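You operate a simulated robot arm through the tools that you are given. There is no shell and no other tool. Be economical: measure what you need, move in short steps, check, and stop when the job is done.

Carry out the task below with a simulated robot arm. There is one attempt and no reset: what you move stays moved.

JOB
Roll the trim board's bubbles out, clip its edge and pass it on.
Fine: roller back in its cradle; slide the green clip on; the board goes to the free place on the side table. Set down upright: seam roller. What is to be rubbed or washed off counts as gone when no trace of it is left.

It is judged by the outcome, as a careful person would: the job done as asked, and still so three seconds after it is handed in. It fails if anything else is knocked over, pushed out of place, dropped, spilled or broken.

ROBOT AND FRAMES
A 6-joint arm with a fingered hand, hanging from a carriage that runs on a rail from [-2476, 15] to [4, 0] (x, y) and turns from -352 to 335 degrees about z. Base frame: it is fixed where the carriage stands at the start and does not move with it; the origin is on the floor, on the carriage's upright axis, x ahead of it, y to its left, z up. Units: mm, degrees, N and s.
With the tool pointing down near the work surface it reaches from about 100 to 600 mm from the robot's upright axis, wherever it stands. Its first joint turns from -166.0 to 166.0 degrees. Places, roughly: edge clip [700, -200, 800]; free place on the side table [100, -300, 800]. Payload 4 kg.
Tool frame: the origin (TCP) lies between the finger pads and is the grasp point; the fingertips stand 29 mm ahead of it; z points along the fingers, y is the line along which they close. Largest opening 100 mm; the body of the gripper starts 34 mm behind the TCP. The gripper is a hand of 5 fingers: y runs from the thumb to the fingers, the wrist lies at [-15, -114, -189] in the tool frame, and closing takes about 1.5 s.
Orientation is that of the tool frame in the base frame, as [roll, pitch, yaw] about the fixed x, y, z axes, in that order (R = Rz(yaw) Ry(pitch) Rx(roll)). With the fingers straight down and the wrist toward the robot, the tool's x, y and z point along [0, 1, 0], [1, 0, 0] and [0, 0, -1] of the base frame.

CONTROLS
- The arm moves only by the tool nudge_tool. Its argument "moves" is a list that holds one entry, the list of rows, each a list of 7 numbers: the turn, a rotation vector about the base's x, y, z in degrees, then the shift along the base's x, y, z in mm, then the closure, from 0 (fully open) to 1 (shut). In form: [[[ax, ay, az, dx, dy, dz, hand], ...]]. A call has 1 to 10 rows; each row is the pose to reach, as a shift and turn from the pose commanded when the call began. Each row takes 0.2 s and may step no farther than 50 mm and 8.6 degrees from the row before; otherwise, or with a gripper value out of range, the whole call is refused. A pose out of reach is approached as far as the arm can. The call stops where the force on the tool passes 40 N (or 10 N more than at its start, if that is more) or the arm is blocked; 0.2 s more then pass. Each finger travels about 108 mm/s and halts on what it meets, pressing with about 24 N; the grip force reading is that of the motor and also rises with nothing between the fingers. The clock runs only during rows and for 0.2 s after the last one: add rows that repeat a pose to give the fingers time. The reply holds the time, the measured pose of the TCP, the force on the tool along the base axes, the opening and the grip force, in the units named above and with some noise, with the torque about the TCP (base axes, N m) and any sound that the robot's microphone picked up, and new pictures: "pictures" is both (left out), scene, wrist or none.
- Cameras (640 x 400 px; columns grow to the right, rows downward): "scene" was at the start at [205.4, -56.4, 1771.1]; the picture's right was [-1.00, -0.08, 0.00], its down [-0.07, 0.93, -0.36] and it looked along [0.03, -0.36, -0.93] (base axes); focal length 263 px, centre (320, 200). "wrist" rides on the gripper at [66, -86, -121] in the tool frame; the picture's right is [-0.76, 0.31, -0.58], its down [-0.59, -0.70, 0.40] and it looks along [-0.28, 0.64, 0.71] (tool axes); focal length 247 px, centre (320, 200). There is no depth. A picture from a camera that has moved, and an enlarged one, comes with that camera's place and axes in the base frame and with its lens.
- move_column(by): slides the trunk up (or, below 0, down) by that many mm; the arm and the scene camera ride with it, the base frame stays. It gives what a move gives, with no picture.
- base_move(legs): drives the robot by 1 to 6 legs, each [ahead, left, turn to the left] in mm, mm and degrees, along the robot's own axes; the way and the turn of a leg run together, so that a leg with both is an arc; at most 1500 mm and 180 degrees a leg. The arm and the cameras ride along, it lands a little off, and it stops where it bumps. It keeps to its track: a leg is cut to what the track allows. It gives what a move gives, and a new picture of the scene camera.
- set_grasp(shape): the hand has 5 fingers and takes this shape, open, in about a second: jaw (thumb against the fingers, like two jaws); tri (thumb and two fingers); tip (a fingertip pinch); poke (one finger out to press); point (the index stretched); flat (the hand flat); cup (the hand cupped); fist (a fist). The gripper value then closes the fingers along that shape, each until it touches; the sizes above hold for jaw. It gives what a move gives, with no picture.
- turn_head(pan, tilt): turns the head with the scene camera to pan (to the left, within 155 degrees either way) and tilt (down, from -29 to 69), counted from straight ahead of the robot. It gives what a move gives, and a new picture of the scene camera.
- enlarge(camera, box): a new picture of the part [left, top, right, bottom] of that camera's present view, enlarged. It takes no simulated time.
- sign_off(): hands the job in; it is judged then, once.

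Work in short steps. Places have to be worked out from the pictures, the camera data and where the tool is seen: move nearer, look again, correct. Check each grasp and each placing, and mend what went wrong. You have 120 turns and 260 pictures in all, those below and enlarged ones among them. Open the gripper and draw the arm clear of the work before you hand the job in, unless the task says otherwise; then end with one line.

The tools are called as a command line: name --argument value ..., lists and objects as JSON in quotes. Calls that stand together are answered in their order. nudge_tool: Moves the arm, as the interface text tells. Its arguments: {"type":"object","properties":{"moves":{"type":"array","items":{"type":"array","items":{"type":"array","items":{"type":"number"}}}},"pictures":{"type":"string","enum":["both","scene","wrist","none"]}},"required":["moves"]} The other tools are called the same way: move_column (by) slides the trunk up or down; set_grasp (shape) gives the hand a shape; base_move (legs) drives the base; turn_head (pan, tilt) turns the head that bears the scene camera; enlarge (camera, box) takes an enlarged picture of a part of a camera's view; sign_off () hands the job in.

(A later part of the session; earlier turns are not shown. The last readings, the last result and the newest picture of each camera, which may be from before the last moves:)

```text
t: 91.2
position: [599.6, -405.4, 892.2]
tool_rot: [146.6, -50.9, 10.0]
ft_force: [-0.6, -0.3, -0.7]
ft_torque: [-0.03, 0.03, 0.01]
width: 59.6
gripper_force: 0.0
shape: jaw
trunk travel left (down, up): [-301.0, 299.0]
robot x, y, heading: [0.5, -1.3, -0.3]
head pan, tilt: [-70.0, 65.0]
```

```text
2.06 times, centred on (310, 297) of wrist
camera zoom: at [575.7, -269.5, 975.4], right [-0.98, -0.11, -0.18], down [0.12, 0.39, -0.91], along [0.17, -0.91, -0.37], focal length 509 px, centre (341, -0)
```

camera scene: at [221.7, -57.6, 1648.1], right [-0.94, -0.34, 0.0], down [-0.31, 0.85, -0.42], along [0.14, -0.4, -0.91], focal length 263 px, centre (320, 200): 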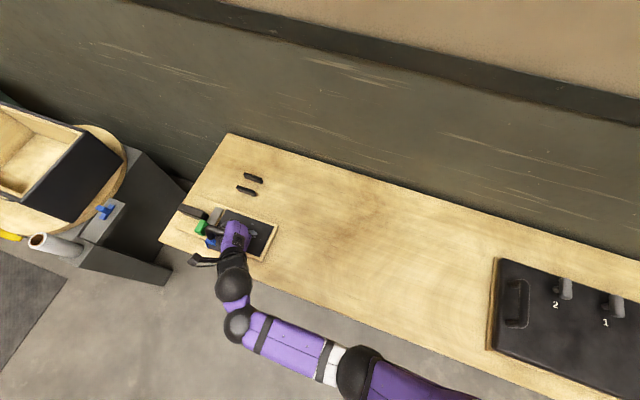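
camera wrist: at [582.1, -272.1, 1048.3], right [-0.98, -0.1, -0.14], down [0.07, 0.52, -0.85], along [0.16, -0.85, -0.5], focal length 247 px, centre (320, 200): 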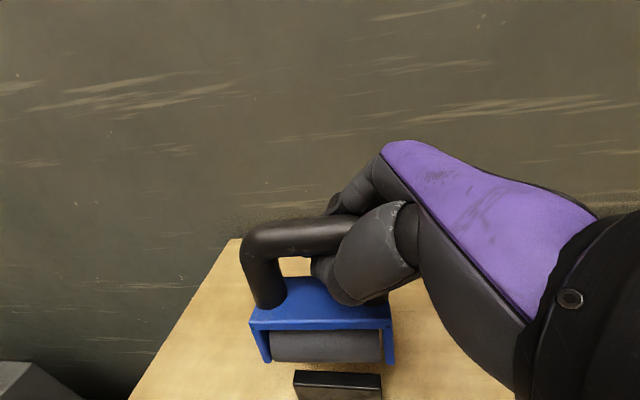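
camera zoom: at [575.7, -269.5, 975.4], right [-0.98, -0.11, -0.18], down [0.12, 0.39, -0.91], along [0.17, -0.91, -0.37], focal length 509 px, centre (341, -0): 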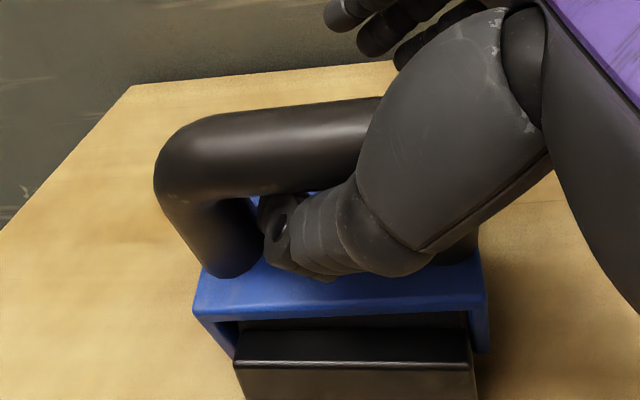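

The roller started leaning as I rose, which means the thumb is hooking under the bar. I'll go back down at this opening and look.

nudge_tool --moves '[[[0, 0, 0, 0, 0, -4, 0.4], [0, 0, 0, 0, 0, -8, 0.4], [0, 0, 0, 0, 0, -10, 0.4], [0, 0, 0, 0, 0, -10, 0.4]]]' --pictures "none"

enlarge --camera "wrist" --box '[200, 200, 420, 394]'

```text
t: 92.2
position: [601.7, -405.9, 882.4]
tool_rot: [146.6, -51.0, 10.1]
ft_force: [-2.1, 0.8, 3.7]
ft_torque: [0.11, -0.02, 0.04]
width: 59.8
gripper_force: 0.1
shape: jaw
trunk travel left (down, up): [-301.0, 299.0]
robot x, y, heading: [1.3, -0.4, -0.2]
head pan, tilt: [-70.0, 65.0]
```

```text
2.06 times, centred on (310, 297) of wrist
camera zoom: at [576.7, -269.8, 965.5], right [-0.98, -0.11, -0.18], down [0.12, 0.39, -0.91], along [0.17, -0.91, -0.37], focal length 509 px, centre (341, -0)
```

zoom: 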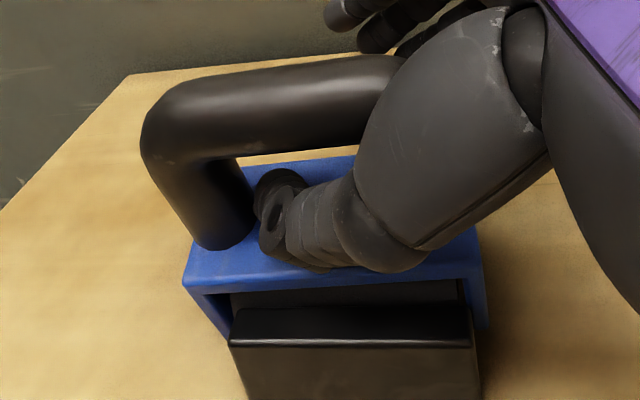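

The thumb needs to slide out horizontally: the rise must match the thumb's drop, about 0.27 mm per mm of opening. I'll move to the neutral height, then open fully with a matched rise.

nudge_tool --moves '[[[0, 0, 0, 0, 0, 3, 0.4], [0, 0, 0, 0, 0, 6, 0.4], [0, 0, 0, 0, 0, 8.5, 0.3], [0, 0, 0, 0, 0, 11, 0.2], [0, 0, 0, 0, 0, 14, 0.1], [0, 0, 0, 0, 0, 16.5, 0], [0, 0, 0, 0, 0, 16.5, 0]]]' --pictures "none"

enlarge --camera "wrist" --box '[200, 200, 420, 394]'

```text
t: 93.8
position: [601.9, -405.3, 899.2]
tool_rot: [146.6, -51.0, 10.2]
ft_force: [-0.2, -0.7, -0.2]
ft_torque: [0.01, 0.01, 0.02]
width: 99.5
gripper_force: 0.0
shape: jaw
trunk travel left (down, up): [-301.0, 299.0]
robot x, y, heading: [-1.5, -2.0, -0.1]
head pan, tilt: [-70.0, 65.0]
```

```text
2.06 times, centred on (310, 297) of wrist
camera zoom: at [576.7, -269.4, 982.4], right [-0.98, -0.11, -0.18], down [0.12, 0.39, -0.91], along [0.17, -0.91, -0.37], focal length 509 px, centre (341, -0)
```

zoom: 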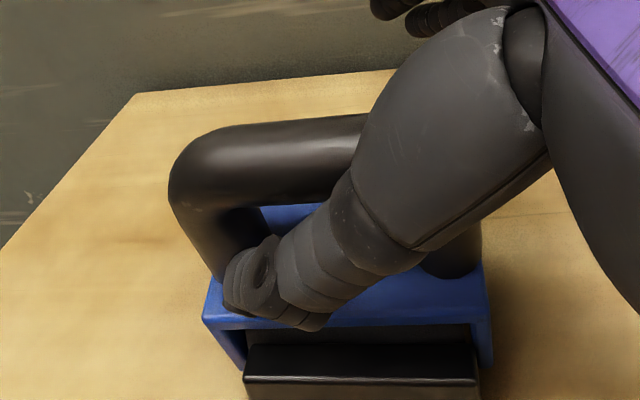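

The thumb is now fully in front of the handle with zero force. I'll rise straight up to clear it.

nudge_tool --moves '[[[0, 0, 0, 0, 2, 8, 0], [0, 0, 0, 0, 3, 18, 0], [0, 0, 0, 0, 3, 30, 0], [0, 0, 0, 0, 3, 45, 0], [0, 0, 0, 0, 3, 65, 0], [0, 0, 0, -10, 3, 85, 0]]]' --pictures "wrist"

enlarge --camera "wrist" --box '[200, 200, 420, 394]'

```text
t: 95.2
position: [592.1, -403.5, 981.6]
tool_rot: [146.5, -50.8, 10.0]
ft_force: [0.4, 0.3, -0.4]
ft_torque: [-0.01, 0.03, 0.02]
width: 99.9
gripper_force: 0.1
shape: jaw
trunk travel left (down, up): [-301.0, 299.0]
robot x, y, heading: [1.4, 0.3, -0.1]
head pan, tilt: [-70.0, 65.0]
camera wrist: at [566.9, -267.8, 1064.9], right [-0.98, -0.11, -0.18], down [0.12, 0.39, -0.91], along [0.17, -0.91, -0.37], focal length 247 px, centre (320, 200)
```

wrist: 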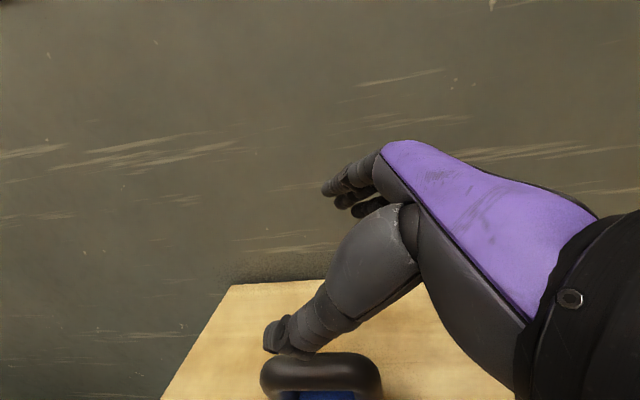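

```text
2.06 times, centred on (310, 297) of wrist
camera zoom: at [566.9, -267.8, 1064.9], right [-0.98, -0.11, -0.18], down [0.12, 0.39, -0.91], along [0.17, -0.91, -0.37], focal length 509 px, centre (341, -0)
```

zoom: 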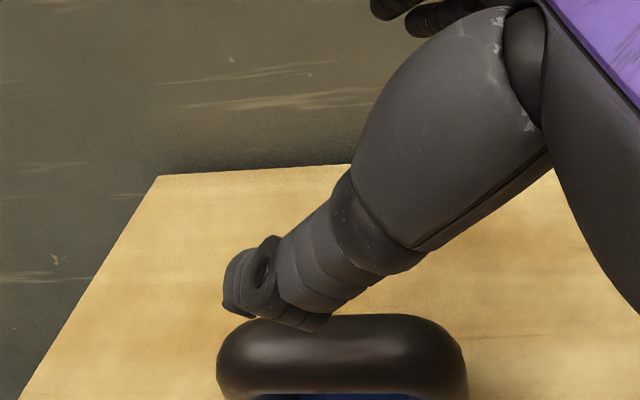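

Clear of the handle. I'll pull the arm away and view the roller with the scene camera.

nudge_tool --moves '[[[6, 0, 0, -40, 10, 10, 0], [12, 0, 0, -80, 20, 10, 0], [18, 0, 0, -115, 40, 10, 0], [24, 0, 0, -140, 70, 0, 0], [30, 0, 0, -150, 90, 0, 0]]]' --pictures "wrist"

enlarge --camera "scene" --box '[180, 110, 280, 190]'

enlarge --camera "wrist" --box '[100, 180, 340, 372]'

```text
t: 96.4
position: [441.8, -309.6, 980.5]
tool_rot: [-167.5, -46.8, -25.3]
ft_force: [-0.8, 0.1, -0.5]
ft_torque: [0.01, -0.02, -0.02]
width: 99.9
gripper_force: 0.1
shape: jaw
trunk travel left (down, up): [-301.0, 299.0]
robot x, y, heading: [-2.4, 3.5, 0.2]
head pan, tilt: [-70.0, 65.0]
camera wrist: at [416.0, -234.8, 1121.1], right [-0.98, -0.01, -0.21], down [0.12, 0.8, -0.59], along [0.17, -0.6, -0.78], focal length 247 px, centre (320, 200)
```

wrist: 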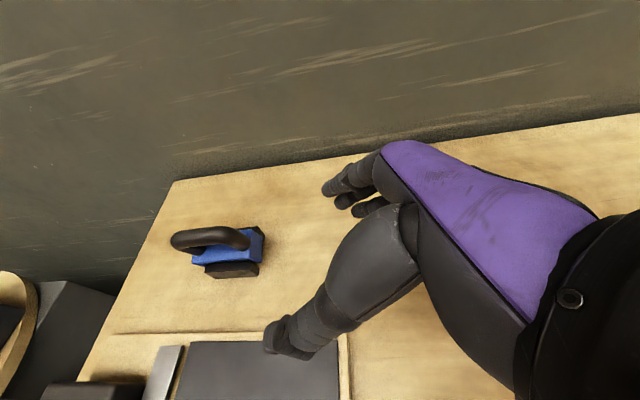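

```text
5.00 times, centred on (230, 150) of scene
camera zoom: at [221.8, -57.5, 1567.1], right [-0.94, -0.34, 0.0], down [-0.31, 0.85, -0.42], along [0.14, -0.4, -0.91], focal length 1315 px, centre (770, 450)
```

zoom: 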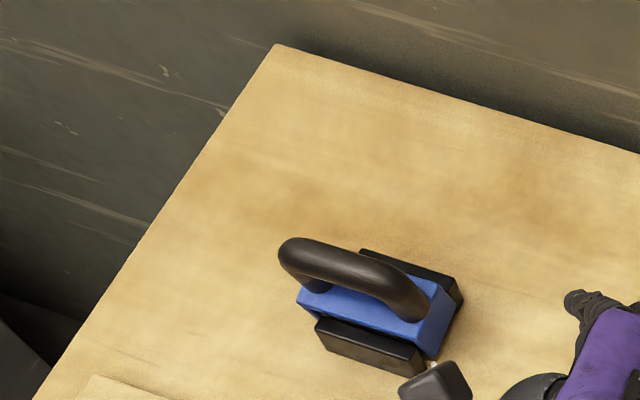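

```text
2.08 times, centred on (220, 276) of wrist
camera zoom: at [416.0, -234.8, 1121.1], right [-0.98, -0.01, -0.21], down [0.12, 0.8, -0.59], along [0.17, -0.6, -0.78], focal length 514 px, centre (528, 42)
```

zoom: 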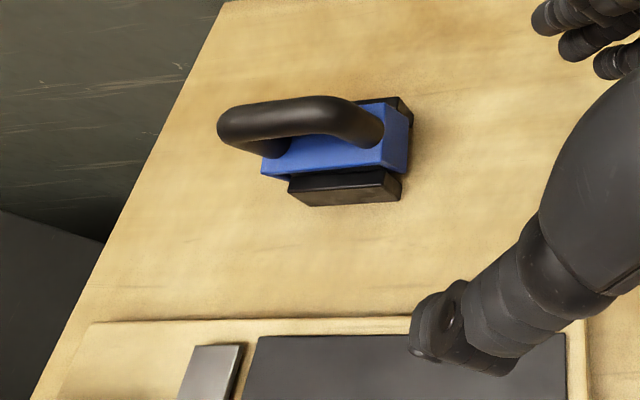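

The roller is in the cradle but leans about 10° toward +y, so it's not upright yet. I'll restore the original hand orientation, straddle the bar from above, and close only partway with the hand centred on y −398 so the thumb nudges it upright.

nudge_tool --moves '[[[-2, 1, 4, 20, -15, 0, 0], [-4, 2.1, 8, 45, -35, 0, 0], [-6, 3.2, 12, 70, -55, 0, 0], [-7.9, 4.2, 16, 95, -75, 0, 0], [-7.9, 4.2, 16, 112, -90, -10, 0], [-7.9, 4.2, 16, 112, -90, -30, 0], [-7.9, 4.2, 16, 112, -90, -30, 0]]]' --pictures "wrist"

```text
t: 98.0
position: [553.1, -404.6, 951.6]
tool_rot: [-179.8, -44.3, -0.5]
ft_force: [0.1, -0.2, -0.1]
ft_torque: [0.02, 0.03, 0.0]
width: 99.9
gripper_force: 0.1
shape: jaw
trunk travel left (down, up): [-301.0, 299.0]
robot x, y, heading: [-1.1, -2.9, -0.2]
head pan, tilt: [-70.0, 65.0]
camera wrist: at [515.1, -318.1, 1082.2], right [-0.95, -0.3, -0.12], down [-0.14, 0.7, -0.7], along [0.29, -0.64, -0.71], focal length 247 px, centre (320, 200)
```

wrist: 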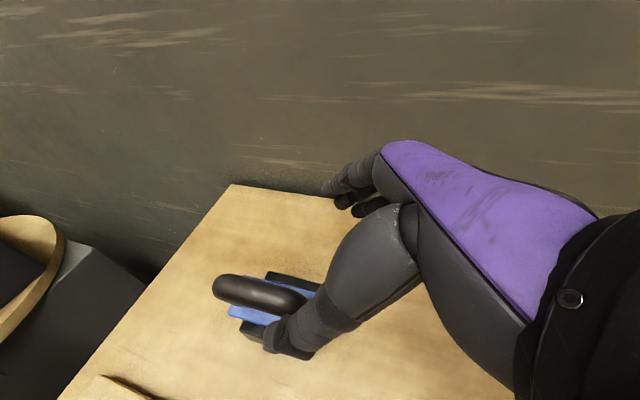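

I'll advance so the bar sits between the open thumb and fingers, with the TCP at y −398.

nudge_tool --moves '[[[0, 0, 0, 12, 6, -14, 0], [0, 0, 0, 26, 6, -29, 0], [0, 0, 0, 40, 6, -44, 0], [0, 0, 0, 52, 6, -58, 0], [0, 0, 0, 52, 6, -58, 0]]]' --pictures "none"

enlarge --camera "wrist" --box '[200, 200, 420, 394]'

```text
t: 99.2
position: [604.1, -398.5, 894.8]
tool_rot: [-179.9, -44.4, -0.4]
ft_force: [-0.2, -0.7, -0.9]
ft_torque: [0.0, -0.01, -0.01]
width: 100.2
gripper_force: 0.0
shape: jaw
trunk travel left (down, up): [-301.0, 299.0]
robot x, y, heading: [2.2, -1.0, 0.2]
head pan, tilt: [-70.0, 65.0]
```

```text
2.06 times, centred on (310, 297) of wrist
camera zoom: at [566.4, -312.2, 1025.4], right [-0.95, -0.3, -0.12], down [-0.14, 0.7, -0.7], along [0.29, -0.64, -0.71], focal length 509 px, centre (341, -0)
```

zoom: 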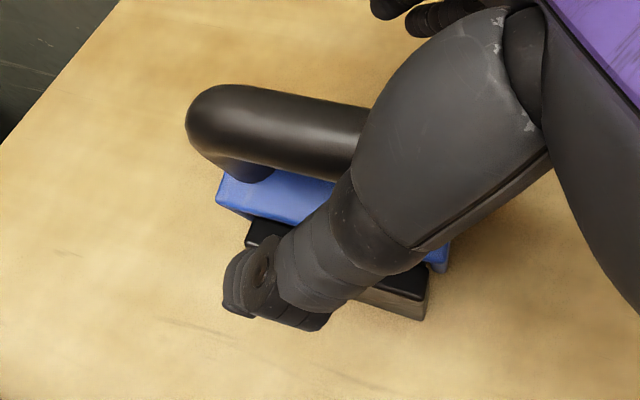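

Now I'll close partway, stopping before a full grip, and watch the bar.

nudge_tool --moves '[[[0, 0, 0, 0, 0, 0, 0.2], [0, 0, 0, 0, 0, 0, 0.4], [0, 0, 0, 0, 0, 0, 0.5], [0, 0, 0, 0, 0, 0, 0.6], [0, 0, 0, 0, 0, 0, 0.65], [0, 0, 0, 0, 0, 0, 0.7], [0, 0, 0, 0, 0, 0, 0.7]]]' --pictures "none"

enlarge --camera "wrist" --box '[200, 200, 420, 394]'

```text
t: 100.8
position: [603.1, -399.6, 894.7]
tool_rot: [-179.9, -44.3, -0.4]
ft_force: [-0.1, 0.6, 0.4]
ft_torque: [-0.01, 0.0, -0.03]
width: 30.5
gripper_force: 0.0
shape: jaw
trunk travel left (down, up): [-301.0, 299.0]
robot x, y, heading: [0.3, 0.4, 0.1]
head pan, tilt: [-70.0, 65.0]
```

```text
2.06 times, centred on (310, 297) of wrist
camera zoom: at [566.3, -312.1, 1025.5], right [-0.95, -0.3, -0.12], down [-0.14, 0.7, -0.7], along [0.29, -0.64, -0.71], focal length 509 px, centre (341, -0)
```

zoom: 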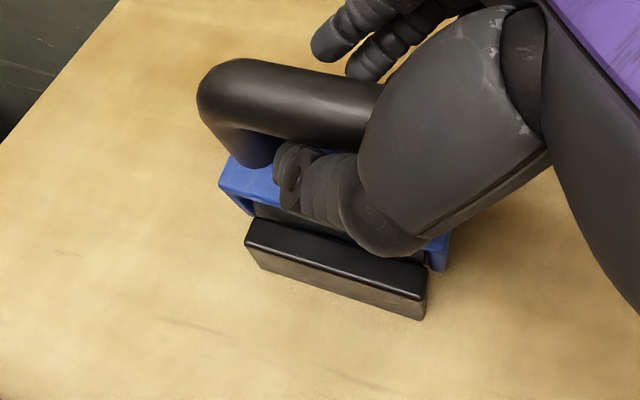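

It's moving upright and needs a little more. I'll close further in small steps.

nudge_tool --moves '[[[0, 0, 0, 0, 0, 0, 0.75], [0, 0, 0, 0, 0, 0, 0.8], [0, 0, 0, 0, 0, 0, 0.84], [0, 0, 0, 0, 0, 0, 0.84]]]' --pictures "none"

enlarge --camera "wrist" --box '[200, 200, 420, 394]'

```text
t: 101.8
position: [603.7, -397.9, 893.9]
tool_rot: [-179.9, -44.3, -0.4]
ft_force: [-0.7, -0.6, -0.5]
ft_torque: [0.01, 0.02, -0.01]
width: 16.2
gripper_force: 0.0
shape: jaw
trunk travel left (down, up): [-301.0, 299.0]
robot x, y, heading: [1.7, -2.9, 0.2]
head pan, tilt: [-70.0, 65.0]
```

```text
2.06 times, centred on (310, 297) of wrist
camera zoom: at [566.3, -312.1, 1025.5], right [-0.95, -0.3, -0.12], down [-0.14, 0.7, -0.7], along [0.29, -0.64, -0.71], focal length 509 px, centre (341, -0)
```

zoom: 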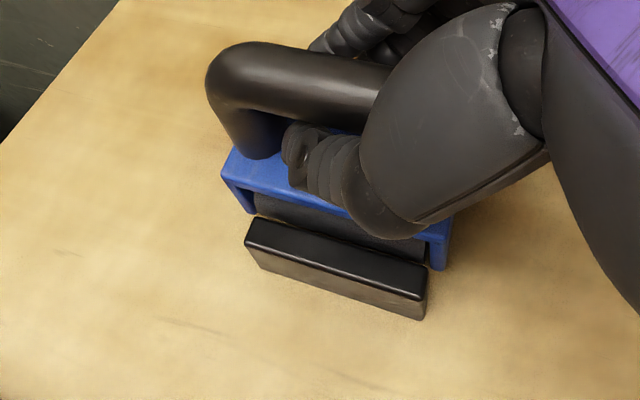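

It now matches the original upright picture closely. I'll open slowly in place and see if it stays.

nudge_tool --moves '[[[0, 0, 0, 0, 0, 0, 0.88], [0, 0, 0, 0, 0, 0, 0.88], [0, 0, 0, 0, 0, 0, 0.75], [0, 0, 0, 0, 0, 0, 0.6], [0, 0, 0, 0, 0, 0, 0.45], [0, 0, 0, 0, 0, 0, 0.3], [0, 0, 0, 0, 0, 0, 0.15], [0, 0, 0, 0, 0, 0, 0], [0, 0, 0, 0, 0, 0, 0]]]' --pictures "none"

enlarge --camera "wrist" --box '[200, 200, 420, 394]'

```text
t: 103.8
position: [603.4, -398.7, 894.5]
tool_rot: [-179.9, -44.2, -0.4]
ft_force: [0.8, -0.4, -0.5]
ft_torque: [0.01, 0.01, -0.01]
width: 99.8
gripper_force: 0.1
shape: jaw
trunk travel left (down, up): [-301.0, 299.0]
robot x, y, heading: [-1.5, -4.8, -0.2]
head pan, tilt: [-70.0, 65.0]
```

```text
2.06 times, centred on (310, 297) of wrist
camera zoom: at [566.3, -312.2, 1025.5], right [-0.95, -0.3, -0.12], down [-0.14, 0.7, -0.7], along [0.29, -0.64, -0.71], focal length 509 px, centre (341, -0)
```

zoom: 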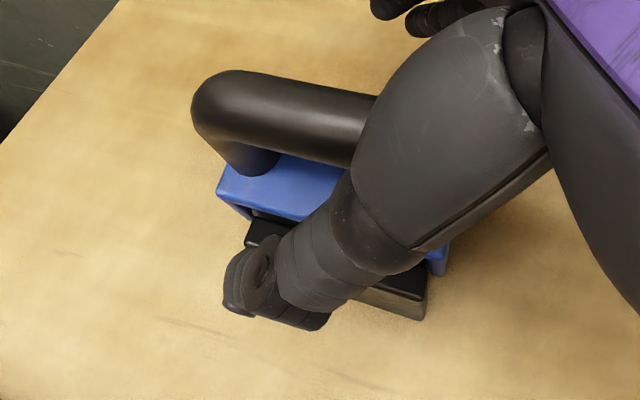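

It falls back to a lean, with its −x end slightly raised, so a rear corner is probably caught on the rear rail. With the hand now in the original orientation I'll grip fully (which squares it), lift, check against the rails, and re-seat.

nudge_tool --moves '[[[0, 0, 0, 1, 0, -1, 0.4], [0, 0, 0, 1, 0, -1, 0.7], [0, 0, 0, 1, 0, -1, 0.85], [0, 0, 0, 1, 0, -1, 1], [0, 0, 0, 1, 0, -1, 1], [0, 0, 0, 1, 0, -1, 1], [0, 0, 0, 1, 0, 10, 1], [0, 0, 0, 1, 0, 25, 1], [0, 0, 0, 1, 0, 40, 1], [0, 0, 0, 1, 0, 40, 1]]]' --pictures "wrist"

enlarge --camera "wrist" --box '[220, 220, 420, 400]'

enlarge --camera "scene" --box '[180, 110, 280, 190]'

```text
t: 106.0
position: [605.6, -396.8, 934.8]
tool_rot: [-179.9, -44.3, -0.4]
ft_force: [-0.4, 0.4, -1.4]
ft_torque: [0.02, 0.0, 0.03]
width: 5.4
gripper_force: 24.0
shape: jaw
trunk travel left (down, up): [-301.0, 299.0]
robot x, y, heading: [-1.2, -1.0, -0.1]
head pan, tilt: [-70.0, 65.0]
camera wrist: at [568.2, -311.0, 1065.8], right [-0.95, -0.3, -0.12], down [-0.14, 0.71, -0.7], along [0.29, -0.64, -0.71], focal length 247 px, centre (320, 200)
```

wrist: 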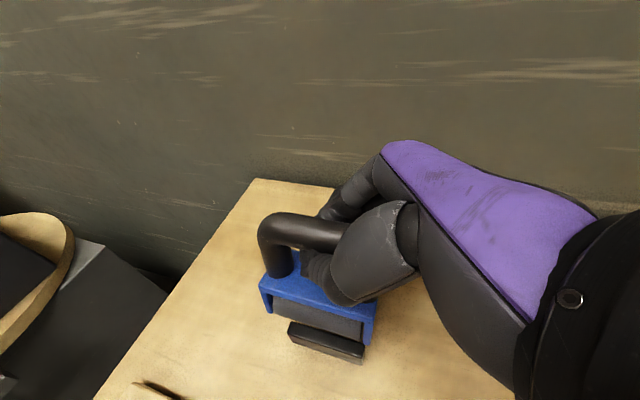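

```text
2.22 times, centred on (320, 310) of wrist
camera zoom: at [568.2, -311.0, 1065.8], right [-0.95, -0.3, -0.12], down [-0.14, 0.71, -0.7], along [0.29, -0.64, -0.71], focal length 549 px, centre (320, -44)
```

zoom: 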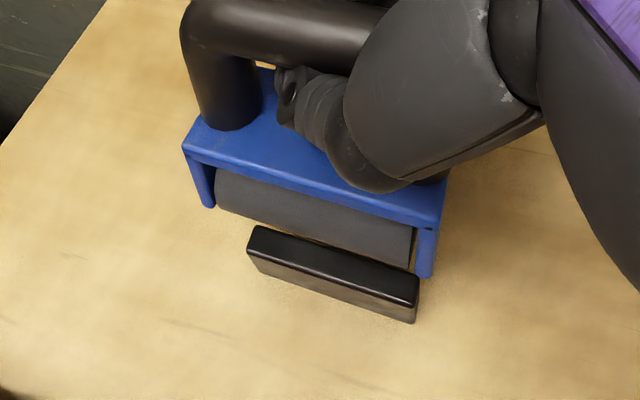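

```text
5.00 times, centred on (230, 150) of scene
camera zoom: at [221.7, -57.6, 1567.1], right [-0.94, -0.34, 0.0], down [-0.31, 0.85, -0.42], along [0.14, -0.4, -0.91], focal length 1315 px, centre (770, 450)
```

zoom: 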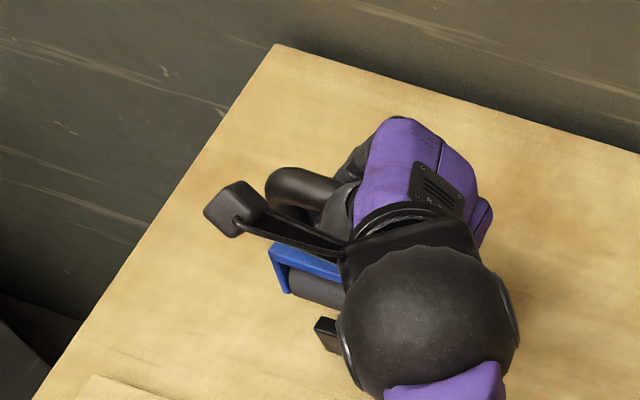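

It's square to the rails now with about 6° of lean. I'll roll −6.5°, lower to just above the rails, and check.

nudge_tool --moves '[[[-3.5, 0, 0, 0, 0, 0, 1], [-6.5, 0, 0, 0, 0, 0, 1], [-6.5, 0, 0, 0, 0, -8, 1], [-6.5, 0, 0, 0, 0, -16, 1], [-6.5, 0, 0, 0, 0, -16, 1]]]' --pictures "none"

enlarge --camera "wrist" --box '[220, 220, 420, 400]'

```text
t: 107.2
position: [606.2, -395.6, 918.4]
tool_rot: [171.0, -44.1, 6.0]
ft_force: [0.3, -0.1, -1.4]
ft_torque: [-0.01, 0.03, 0.04]
width: 5.2
gripper_force: 24.0
shape: jaw
trunk travel left (down, up): [-301.0, 299.0]
robot x, y, heading: [0.5, 2.2, 0.3]
head pan, tilt: [-70.0, 65.0]
```

```text
2.22 times, centred on (320, 310) of wrist
camera zoom: at [568.8, -295.7, 1039.1], right [-0.95, -0.31, -0.08], down [-0.14, 0.62, -0.77], along [0.29, -0.72, -0.63], focal length 549 px, centre (320, -44)
```

zoom: 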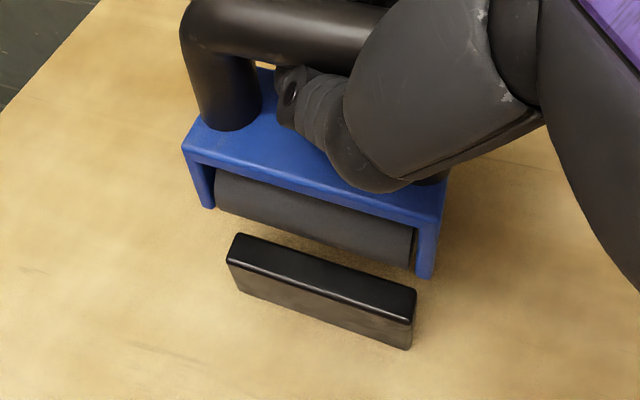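

The roller is vertical, but its rear is tight against the rear rail, which explains the earlier catch. I'll shift +3 mm in y and lower.

nudge_tool --moves '[[[0, 0, 0, 0, 3, 0, 1], [0, 0, 0, 0, 3, -6, 1], [0, 0, 0, 0, 3, -12, 1], [0, 0, 0, 0, 3, -17, 1], [0, 0, 0, 0, 3, -21, 1], [0, 0, 0, 0, 3, -21, 1]]]' --pictures "none"

enlarge --camera "wrist" --box '[220, 220, 420, 400]'

```text
t: 108.6
position: [609.5, -399.1, 902.8]
tool_rot: [170.5, -44.3, 6.2]
ft_force: [-0.4, -9.3, 19.9]
ft_torque: [-0.12, 0.25, -0.05]
width: 6.1
gripper_force: 24.4
shape: jaw
trunk travel left (down, up): [-301.0, 299.0]
robot x, y, heading: [2.4, -1.1, 0.1]
head pan, tilt: [-70.0, 65.0]
```

```text
2.22 times, centred on (320, 310) of wrist
camera zoom: at [570.8, -297.7, 1022.1], right [-0.95, -0.31, -0.09], down [-0.13, 0.62, -0.78], along [0.3, -0.72, -0.63], focal length 549 px, centre (320, -44)
```

zoom: 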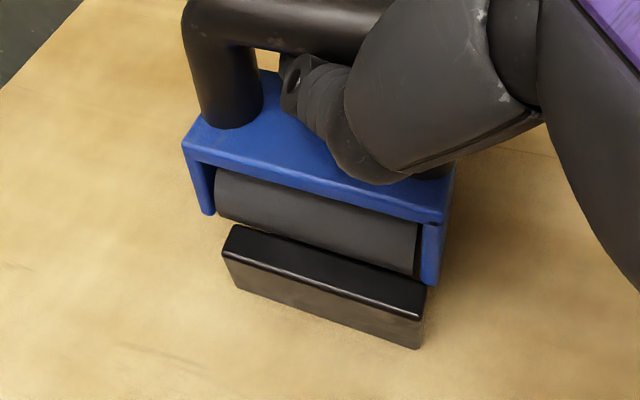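

Contact with the near rail (Fy −9), so I shifted slightly too far. I'll raise, move back 2.5 mm, and retry.

nudge_tool --moves '[[[0, 0, 0, 0, 0, 6, 1], [0, 0, 0, -2, 0, 12, 1], [0, 0, 0, -3, 0, 12, 1]]]' --pictures "none"

enlarge --camera "wrist" --box '[220, 220, 420, 400]'

```text
t: 109.4
position: [602.6, -392.2, 907.2]
tool_rot: [171.2, -43.8, 5.9]
ft_force: [1.3, -4.1, 1.4]
ft_torque: [-0.22, -0.06, 0.04]
width: 5.1
gripper_force: 23.6
shape: jaw
trunk travel left (down, up): [-301.0, 299.0]
robot x, y, heading: [-2.0, 4.1, 0.2]
head pan, tilt: [-70.0, 65.0]
```

```text
2.22 times, centred on (320, 310) of wrist
camera zoom: at [566.2, -292.1, 1028.2], right [-0.95, -0.31, -0.08], down [-0.14, 0.62, -0.77], along [0.29, -0.72, -0.63], focal length 549 px, centre (320, -44)
```

zoom: 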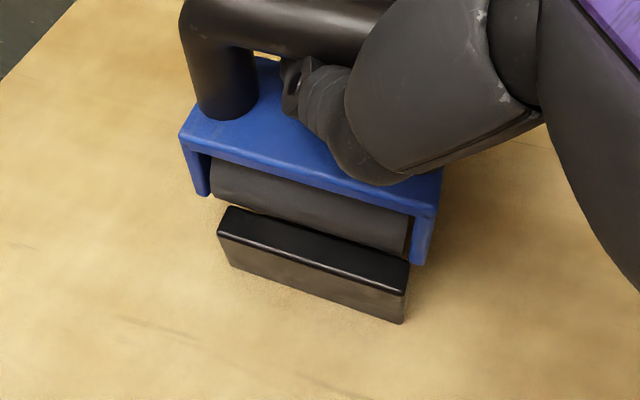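

nudge_tool --moves '[[[0, 0, 0, 0, 0, 8, 1], [0, 0, 0, 2, -2, 14, 1], [0, 0, 0, 3, -3, 14, 1], [0, 0, 0, 3, -3, 14, 1]]]' --pictures "none"

enlarge --camera "wrist" --box '[220, 220, 420, 400]'

```text
t: 110.4
position: [606.2, -397.1, 922.9]
tool_rot: [171.1, -44.0, 5.9]
ft_force: [0.9, 0.1, -0.9]
ft_torque: [-0.04, 0.03, 0.0]
width: 5.5
gripper_force: 24.1
shape: jaw
trunk travel left (down, up): [-301.0, 299.0]
robot x, y, heading: [-0.6, 2.1, 0.0]
head pan, tilt: [-70.0, 65.0]
```

```text
2.22 times, centred on (320, 310) of wrist
camera zoom: at [568.3, -297.1, 1043.8], right [-0.95, -0.31, -0.08], down [-0.14, 0.62, -0.77], along [0.29, -0.72, -0.63], focal length 549 px, centre (320, -44)
```

zoom: 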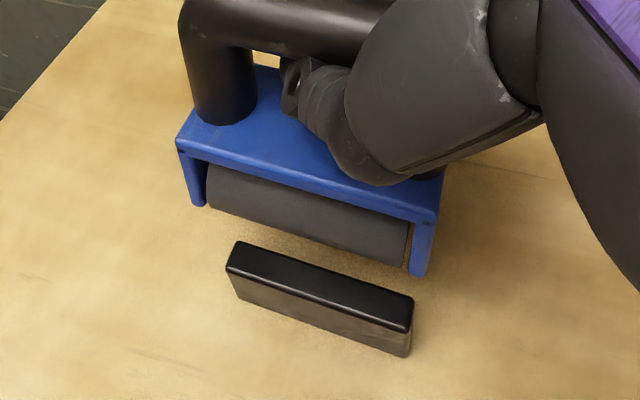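

Hanging vertical with its front at y≈−374.7. I'll lower from here and watch Fy to tell which rail it touches.

nudge_tool --moves '[[[0, 0, 0, 0, 0.5, -7, 1], [0, 0, 0, 0, 0.5, -13, 1], [0, 0, 0, 0, 0.5, -18, 1], [0, 0, 0, 0, 0.5, -22, 1], [0, 0, 0, 0, 0.5, -22, 1]]]' --pictures "none"

enlarge --camera "wrist" --box '[220, 220, 420, 400]'

```text
t: 111.6
position: [606.3, -396.8, 905.2]
tool_rot: [170.7, -44.2, 6.1]
ft_force: [0.7, -3.0, 7.2]
ft_torque: [0.01, 0.1, 0.01]
width: 5.5
gripper_force: 23.7
shape: jaw
trunk travel left (down, up): [-301.0, 299.0]
robot x, y, heading: [2.3, -0.4, -0.1]
head pan, tilt: [-70.0, 65.0]
```

```text
2.22 times, centred on (320, 310) of wrist
camera zoom: at [568.6, -297.6, 1024.7], right [-0.95, -0.31, -0.08], down [-0.14, 0.62, -0.77], along [0.29, -0.72, -0.63], focal length 549 px, centre (320, -44)
```

zoom: 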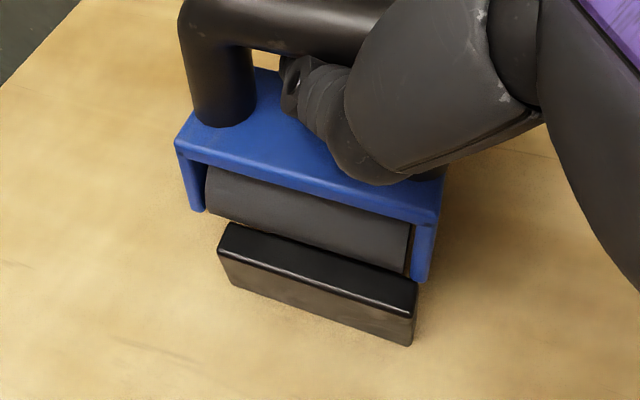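

It's still the near rail's inner edge. I'll lift 8 mm, shift −2.5 mm in y, and lower again.

nudge_tool --moves '[[[0, 0, 0, 0, 0, 8, 1], [0, 0, 0, 0, -2.5, 8, 1], [0, 0, 0, 0, -2.5, 2, 1], [0, 0, 0, 0, -2.5, -3, 1], [0, 0, 0, 0, -2.5, -8, 1], [0, 0, 0, 0, -2.5, -8, 1]]]' --pictures "none"

enlarge --camera "wrist" --box '[220, 220, 420, 400]'

```text
t: 113.0
position: [608.6, -404.7, 898.3]
tool_rot: [170.5, -44.4, 6.1]
ft_force: [-1.6, -11.5, 20.8]
ft_torque: [-0.04, 0.32, -0.04]
width: 6.0
gripper_force: 24.3
shape: jaw
trunk travel left (down, up): [-301.0, 299.0]
robot x, y, heading: [-2.0, -0.9, -0.1]
head pan, tilt: [-70.0, 65.0]
```

```text
2.22 times, centred on (320, 310) of wrist
camera zoom: at [569.9, -303.8, 1018.2], right [-0.95, -0.31, -0.09], down [-0.13, 0.62, -0.78], along [0.29, -0.72, -0.62], focal length 549 px, centre (320, -44)
```

zoom: 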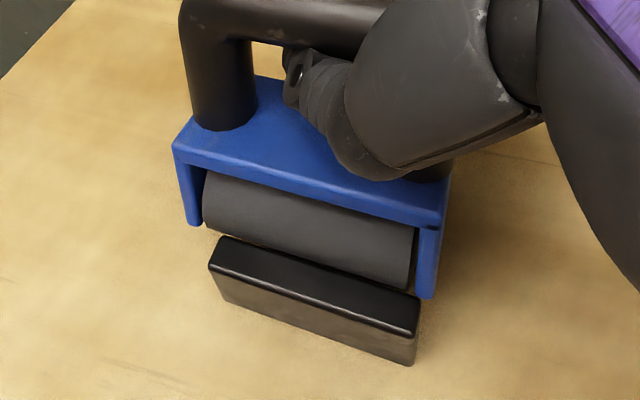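

The roller's cylinder is riding on the near rail's inner edge, with the contact pushing it −y. I'll lift, shift −3 mm more, and lower again.

nudge_tool --moves '[[[0, 0, 0, -1, 2, 8, 1], [0, 0, 0, -2, 3, 16, 1], [0, 0, 0, -2, 3, 22, 1], [0, 0, 0, -2, 3, 22, 1]]]' --pictures "none"

enlarge --camera "wrist" --box '[220, 220, 420, 400]'

```text
t: 114.0
position: [603.9, -396.1, 915.7]
tool_rot: [171.2, -43.8, 5.8]
ft_force: [-0.2, 0.5, -1.0]
ft_torque: [0.0, 0.04, 0.01]
width: 5.4
gripper_force: 23.6
shape: jaw
trunk travel left (down, up): [-301.0, 299.0]
robot x, y, heading: [1.8, -0.1, 0.3]
head pan, tilt: [-70.0, 65.0]
```

```text
2.22 times, centred on (320, 310) of wrist
camera zoom: at [566.9, -296.3, 1036.7], right [-0.95, -0.31, -0.08], down [-0.14, 0.62, -0.77], along [0.29, -0.72, -0.63], focal length 549 px, centre (320, -44)
```

zoom: 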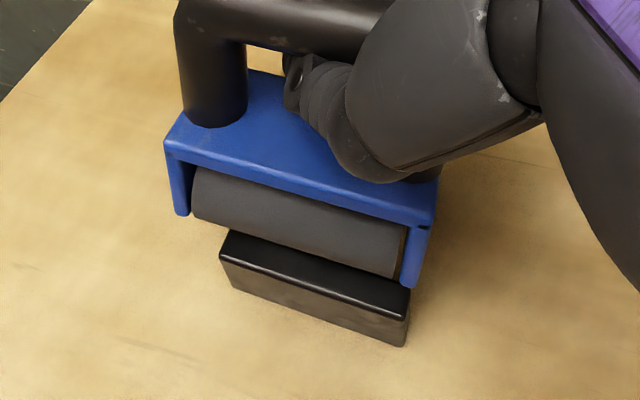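

After that contact the roller leans about 9° again in the grip. I'll roll −9°, nudge +2 mm in y, and check while hanging.

nudge_tool --moves '[[[-4.5, 0, 0, 0, 1, 2, 1], [-9, 0, 0, 0, 2, 4, 1], [-9, 0, 0, 0, 2, 4, 1]]]' --pictures "none"

enlarge --camera "wrist" --box '[220, 220, 420, 400]'

```text
t: 114.8
position: [604.2, -393.7, 919.7]
tool_rot: [158.8, -42.4, 14.4]
ft_force: [-0.3, -1.1, -1.3]
ft_torque: [-0.01, -0.01, -0.04]
width: 5.3
gripper_force: 24.7
shape: jaw
trunk travel left (down, up): [-301.0, 299.0]
robot x, y, heading: [1.8, 1.4, -0.3]
head pan, tilt: [-70.0, 65.0]
```

```text
2.22 times, centred on (320, 310) of wrist
camera zoom: at [566.7, -275.7, 1023.9], right [-0.95, -0.32, -0.03], down [-0.14, 0.49, -0.86], along [0.29, -0.81, -0.51], focal length 549 px, centre (320, -44)
```

zoom: 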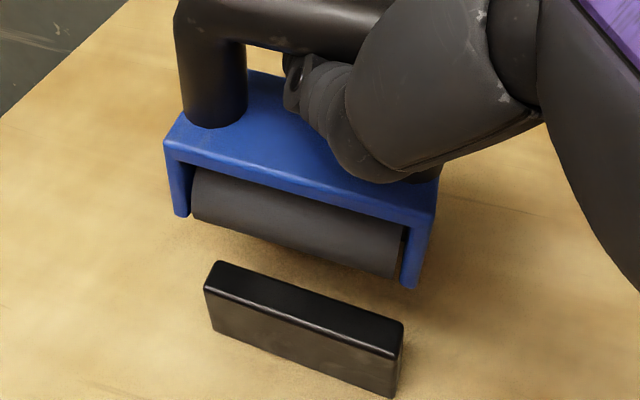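

Vertical, with its front about 2 mm behind the rail's inner face. I'll shift −1.5 mm and lower in small steps.

nudge_tool --moves '[[[0, 0, 0, -2, -1.5, -6, 1], [0, 0, 0, -2, -1.5, -12, 1], [0, 0, 0, -2, -1.5, -17, 1], [0, 0, 0, -2, -1.5, -21, 1], [0, 0, 0, -2, -1.5, -21, 1]]]' --pictures "none"

enlarge --camera "wrist" --box '[220, 220, 420, 400]'

```text
t: 116.0
position: [606.2, -396.0, 904.0]
tool_rot: [158.3, -42.8, 14.7]
ft_force: [2.1, 3.8, 20.8]
ft_torque: [-0.27, 0.49, -0.09]
width: 4.9
gripper_force: 23.9
shape: jaw
trunk travel left (down, up): [-301.0, 299.0]
robot x, y, heading: [0.1, -2.0, 0.2]
head pan, tilt: [-70.0, 65.0]
```

```text
2.22 times, centred on (320, 310) of wrist
camera zoom: at [568.2, -277.3, 1006.2], right [-0.95, -0.32, -0.04], down [-0.13, 0.49, -0.86], along [0.3, -0.81, -0.51], focal length 549 px, centre (320, -44)
```

zoom: 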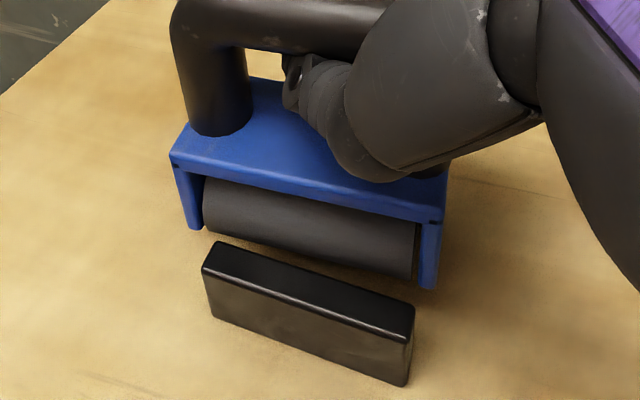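

This time Fy is positive, so it's sitting on the rear rail. I'll raise and shift +2.5 mm.

nudge_tool --moves '[[[0, 0, 0, 0, 0, 7, 1], [0, 0, 0, 0, 2.5, 10, 1], [0, 0, 0, 0, 2.5, 10, 1]]]' --pictures "none"

enlarge --camera "wrist" --box '[220, 220, 420, 400]'

```text
t: 116.8
position: [600.8, -391.3, 908.3]
tool_rot: [159.1, -42.2, 14.1]
ft_force: [-0.2, 0.1, -1.4]
ft_torque: [-0.01, 0.05, -0.01]
width: 5.2
gripper_force: 24.0
shape: jaw
trunk travel left (down, up): [-301.0, 299.0]
robot x, y, heading: [0.3, 2.4, -0.0]
head pan, tilt: [-70.0, 65.0]
```

```text
2.22 times, centred on (320, 310) of wrist
camera zoom: at [564.5, -274.1, 1011.0], right [-0.95, -0.32, -0.03], down [-0.14, 0.49, -0.86], along [0.29, -0.81, -0.51], focal length 549 px, centre (320, -44)
```

zoom: 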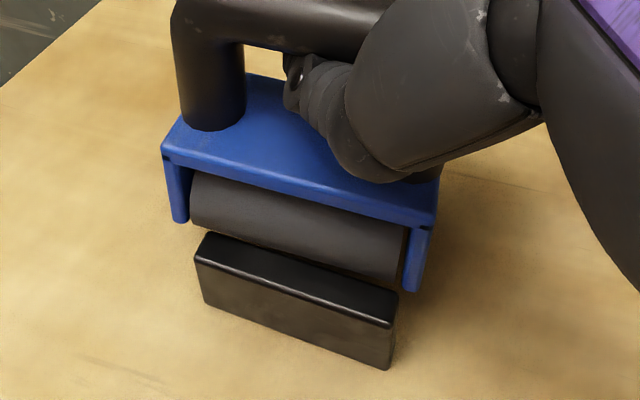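

Free and hanging. Lowering slowly again.

nudge_tool --moves '[[[0, 0, 0, 0, 0, -4, 1], [0, 0, 0, 0, 0, -7, 1], [0, 0, 0, 0, 0, -10, 1], [0, 0, 0, 0, 0, -10, 1]]]' --pictures "none"

enlarge --camera "wrist" --box '[220, 220, 420, 400]'

```text
t: 117.8
position: [602.9, -396.1, 904.0]
tool_rot: [158.4, -42.7, 14.5]
ft_force: [-1.5, -7.0, 16.5]
ft_torque: [-0.07, 0.15, -0.09]
width: 5.9
gripper_force: 23.9
shape: jaw
trunk travel left (down, up): [-301.0, 299.0]
robot x, y, heading: [4.1, -0.6, -0.1]
head pan, tilt: [-70.0, 65.0]
```

```text
2.22 times, centred on (320, 310) of wrist
camera zoom: at [564.8, -277.1, 1005.9], right [-0.95, -0.32, -0.04], down [-0.13, 0.49, -0.86], along [0.29, -0.81, -0.51], focal length 549 px, centre (320, -44)
```

zoom: 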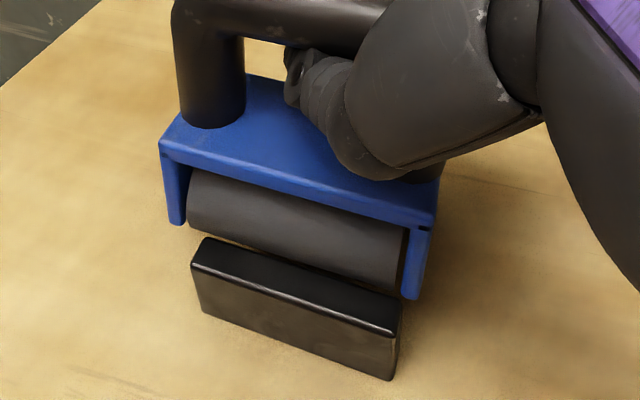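

Near rail again, so the right spot lies between these two tries. I'll raise and take the midpoint, −2 mm.

nudge_tool --moves '[[[0, 0, 0, 0, 0, 10, 1], [0, 0, 0, 0, -2, 12, 1], [0, 0, 0, 0, -2, 8, 1], [0, 0, 0, 0, -2, 4, 1], [0, 0, 0, 0, -2, 0, 1], [0, 0, 0, 0, -2, -4, 1], [0, 0, 0, 0, -2, -4, 1]]]' --pictures "none"

enlarge --camera "wrist" --box '[220, 220, 420, 400]'

```text
t: 119.4
position: [604.0, -396.7, 898.9]
tool_rot: [158.6, -42.7, 14.4]
ft_force: [0.2, -9.6, 16.3]
ft_torque: [-0.14, 0.25, -0.02]
width: 4.3
gripper_force: 23.7
shape: jaw
trunk travel left (down, up): [-301.0, 299.0]
robot x, y, heading: [-0.6, 2.9, 0.2]
head pan, tilt: [-70.0, 65.0]
```

```text
2.22 times, centred on (320, 310) of wrist
camera zoom: at [565.5, -278.7, 1001.1], right [-0.95, -0.32, -0.03], down [-0.13, 0.49, -0.86], along [0.29, -0.81, -0.51], focal length 549 px, centre (320, -44)
```

zoom: 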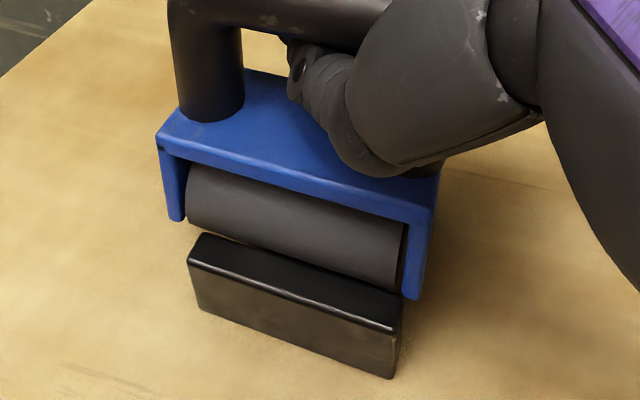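

I'll search by sliding: light downward pressure while moving −y in small steps, so the roller drops in when aligned.

nudge_tool --moves '[[[0, 0, 0, 0, 0, 3, 1], [-1, 0, 0, 0, -1, 2, 1], [-2, 0, 0, 0, -2, 0, 1], [-3, 0, 0, 0, -3, -2, 1], [-3, 0, 0, 0, -4, -4, 1], [-3, 0, 0, 0, -4, -6, 1], [-3, 0, 0, 0, -4, -6, 1]]]' --pictures "none"

enlarge --camera "wrist" --box '[220, 220, 420, 400]'

```text
t: 121.0
position: [600.9, -399.4, 889.6]
tool_rot: [155.1, -41.5, 16.8]
ft_force: [-0.2, -0.7, -2.1]
ft_torque: [-0.04, 0.01, -0.01]
width: 3.5
gripper_force: 23.8
shape: jaw
trunk travel left (down, up): [-301.0, 299.0]
robot x, y, heading: [-1.3, 1.5, -0.0]
head pan, tilt: [-70.0, 65.0]
```

```text
2.22 times, centred on (320, 310) of wrist
camera zoom: at [563.8, -275.3, 986.1], right [-0.95, -0.32, -0.01], down [-0.14, 0.45, -0.88], along [0.29, -0.83, -0.47], focal length 549 px, centre (320, -44)
```

zoom: 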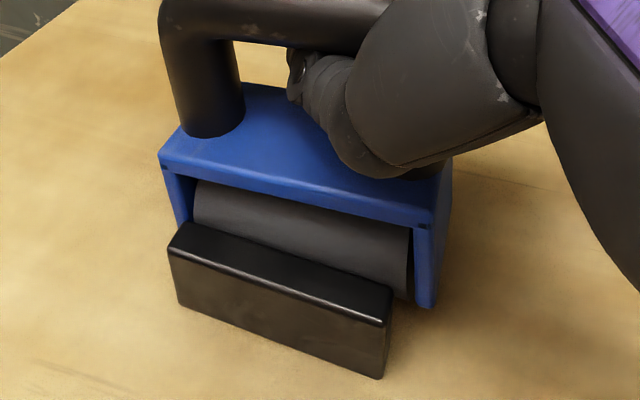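

It dropped in between the rails with no side force. Lowering to the table.

nudge_tool --moves '[[[0, 0, 0, 0, 0, -3, 1], [0, 0, 0, 0, 0, -6, 1], [0, 0, 0, 0, 0, -9, 1], [0, 0, 0, 0, 0, -11, 1], [0, 0, 0, 0, 0, -11, 1]]]' --pictures "none"

enlarge --camera "wrist" --box '[220, 220, 420, 400]'

```text
t: 122.2
position: [601.7, -401.2, 881.0]
tool_rot: [154.7, -41.8, 17.1]
ft_force: [-3.3, -3.0, 7.5]
ft_torque: [-0.09, 0.04, 0.0]
width: 3.5
gripper_force: 24.2
shape: jaw
trunk travel left (down, up): [-301.0, 299.0]
robot x, y, heading: [1.1, -0.0, 0.2]
head pan, tilt: [-70.0, 65.0]
```

```text
2.22 times, centred on (320, 310) of wrist
camera zoom: at [564.3, -277.5, 976.7], right [-0.95, -0.32, -0.02], down [-0.14, 0.45, -0.88], along [0.29, -0.83, -0.47], focal length 549 px, centre (320, -44)
```

zoom: 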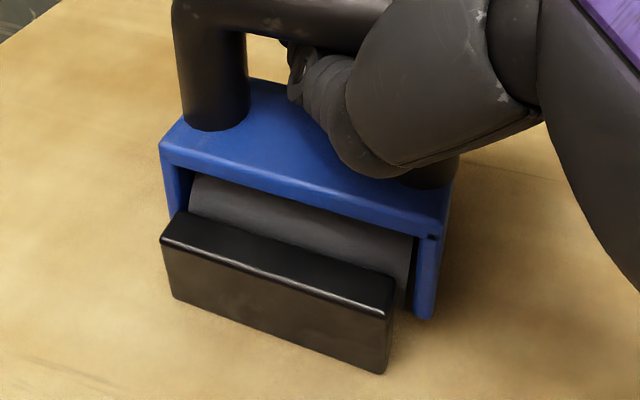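

Seated with the legs at table level. Now a careful release: open with a matched rise, in stages.

nudge_tool --moves '[[[0, 0, 0, 0, 0, 2.5, 1], [0, 0, 0, 0, 0, 4, 0.9], [0, 0, 0, 0, 0, 6, 0.8], [0, 0, 0, 0, 0, 7, 0.72], [0, 0, 0, 0, 0, 8, 0.65], [0, 0, 0, 0, 0, 8, 0.65]]]' --pictures "none"

enlarge --camera "wrist" --box '[220, 220, 420, 400]'

```text
t: 123.6
position: [601.2, -398.2, 888.2]
tool_rot: [155.2, -41.6, 16.7]
ft_force: [0.2, -0.7, -0.5]
ft_torque: [0.02, 0.03, 0.02]
width: 34.6
gripper_force: 0.1
shape: jaw
trunk travel left (down, up): [-301.0, 299.0]
robot x, y, heading: [-2.4, -1.1, -0.2]
head pan, tilt: [-70.0, 65.0]
```

```text
2.22 times, centred on (320, 310) of wrist
camera zoom: at [564.0, -275.2, 983.7], right [-0.95, -0.32, -0.01], down [-0.14, 0.45, -0.88], along [0.29, -0.83, -0.47], focal length 549 px, centre (320, -44)
```

zoom: 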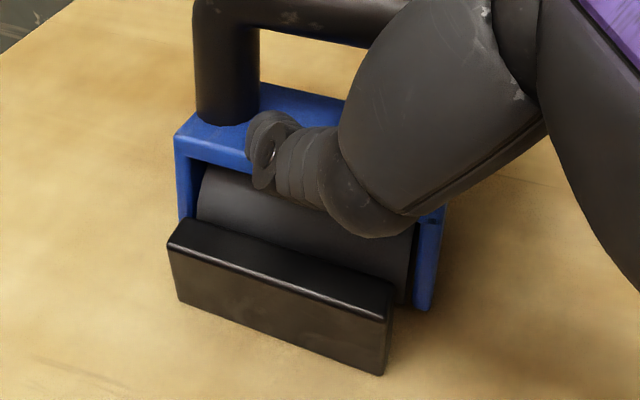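

The thumb is already clear in front and the roller stands upright. Opening fully.

nudge_tool --moves '[[[0, 0, 0, 0, 0, 2, 0.5], [0, 0, 0, 0, 0, 4, 0.35], [0, 0, 0, 0, 0, 7, 0.2], [0, 0, 0, 0, 0, 10, 0], [0, 0, 0, 0, 0, 10, 0]]]' --pictures "none"

enlarge --camera "wrist" --box '[220, 200, 420, 400]'

```text
t: 124.8
position: [602.0, -398.6, 896.1]
tool_rot: [155.0, -41.6, 16.9]
ft_force: [-0.5, 1.0, 0.7]
ft_torque: [0.02, 0.01, 0.0]
width: 99.8
gripper_force: 0.1
shape: jaw
trunk travel left (down, up): [-301.0, 299.0]
robot x, y, heading: [-2.5, -1.7, 0.2]
head pan, tilt: [-70.0, 65.0]
```

```text
2.00 times, centred on (320, 300) of wrist
camera zoom: at [564.3, -274.5, 993.2], right [-0.95, -0.32, -0.01], down [-0.14, 0.45, -0.88], along [0.29, -0.83, -0.47], focal length 494 px, centre (320, 0)
```

zoom: 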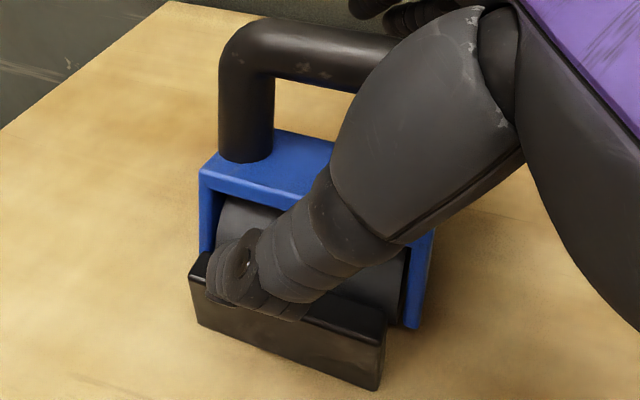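

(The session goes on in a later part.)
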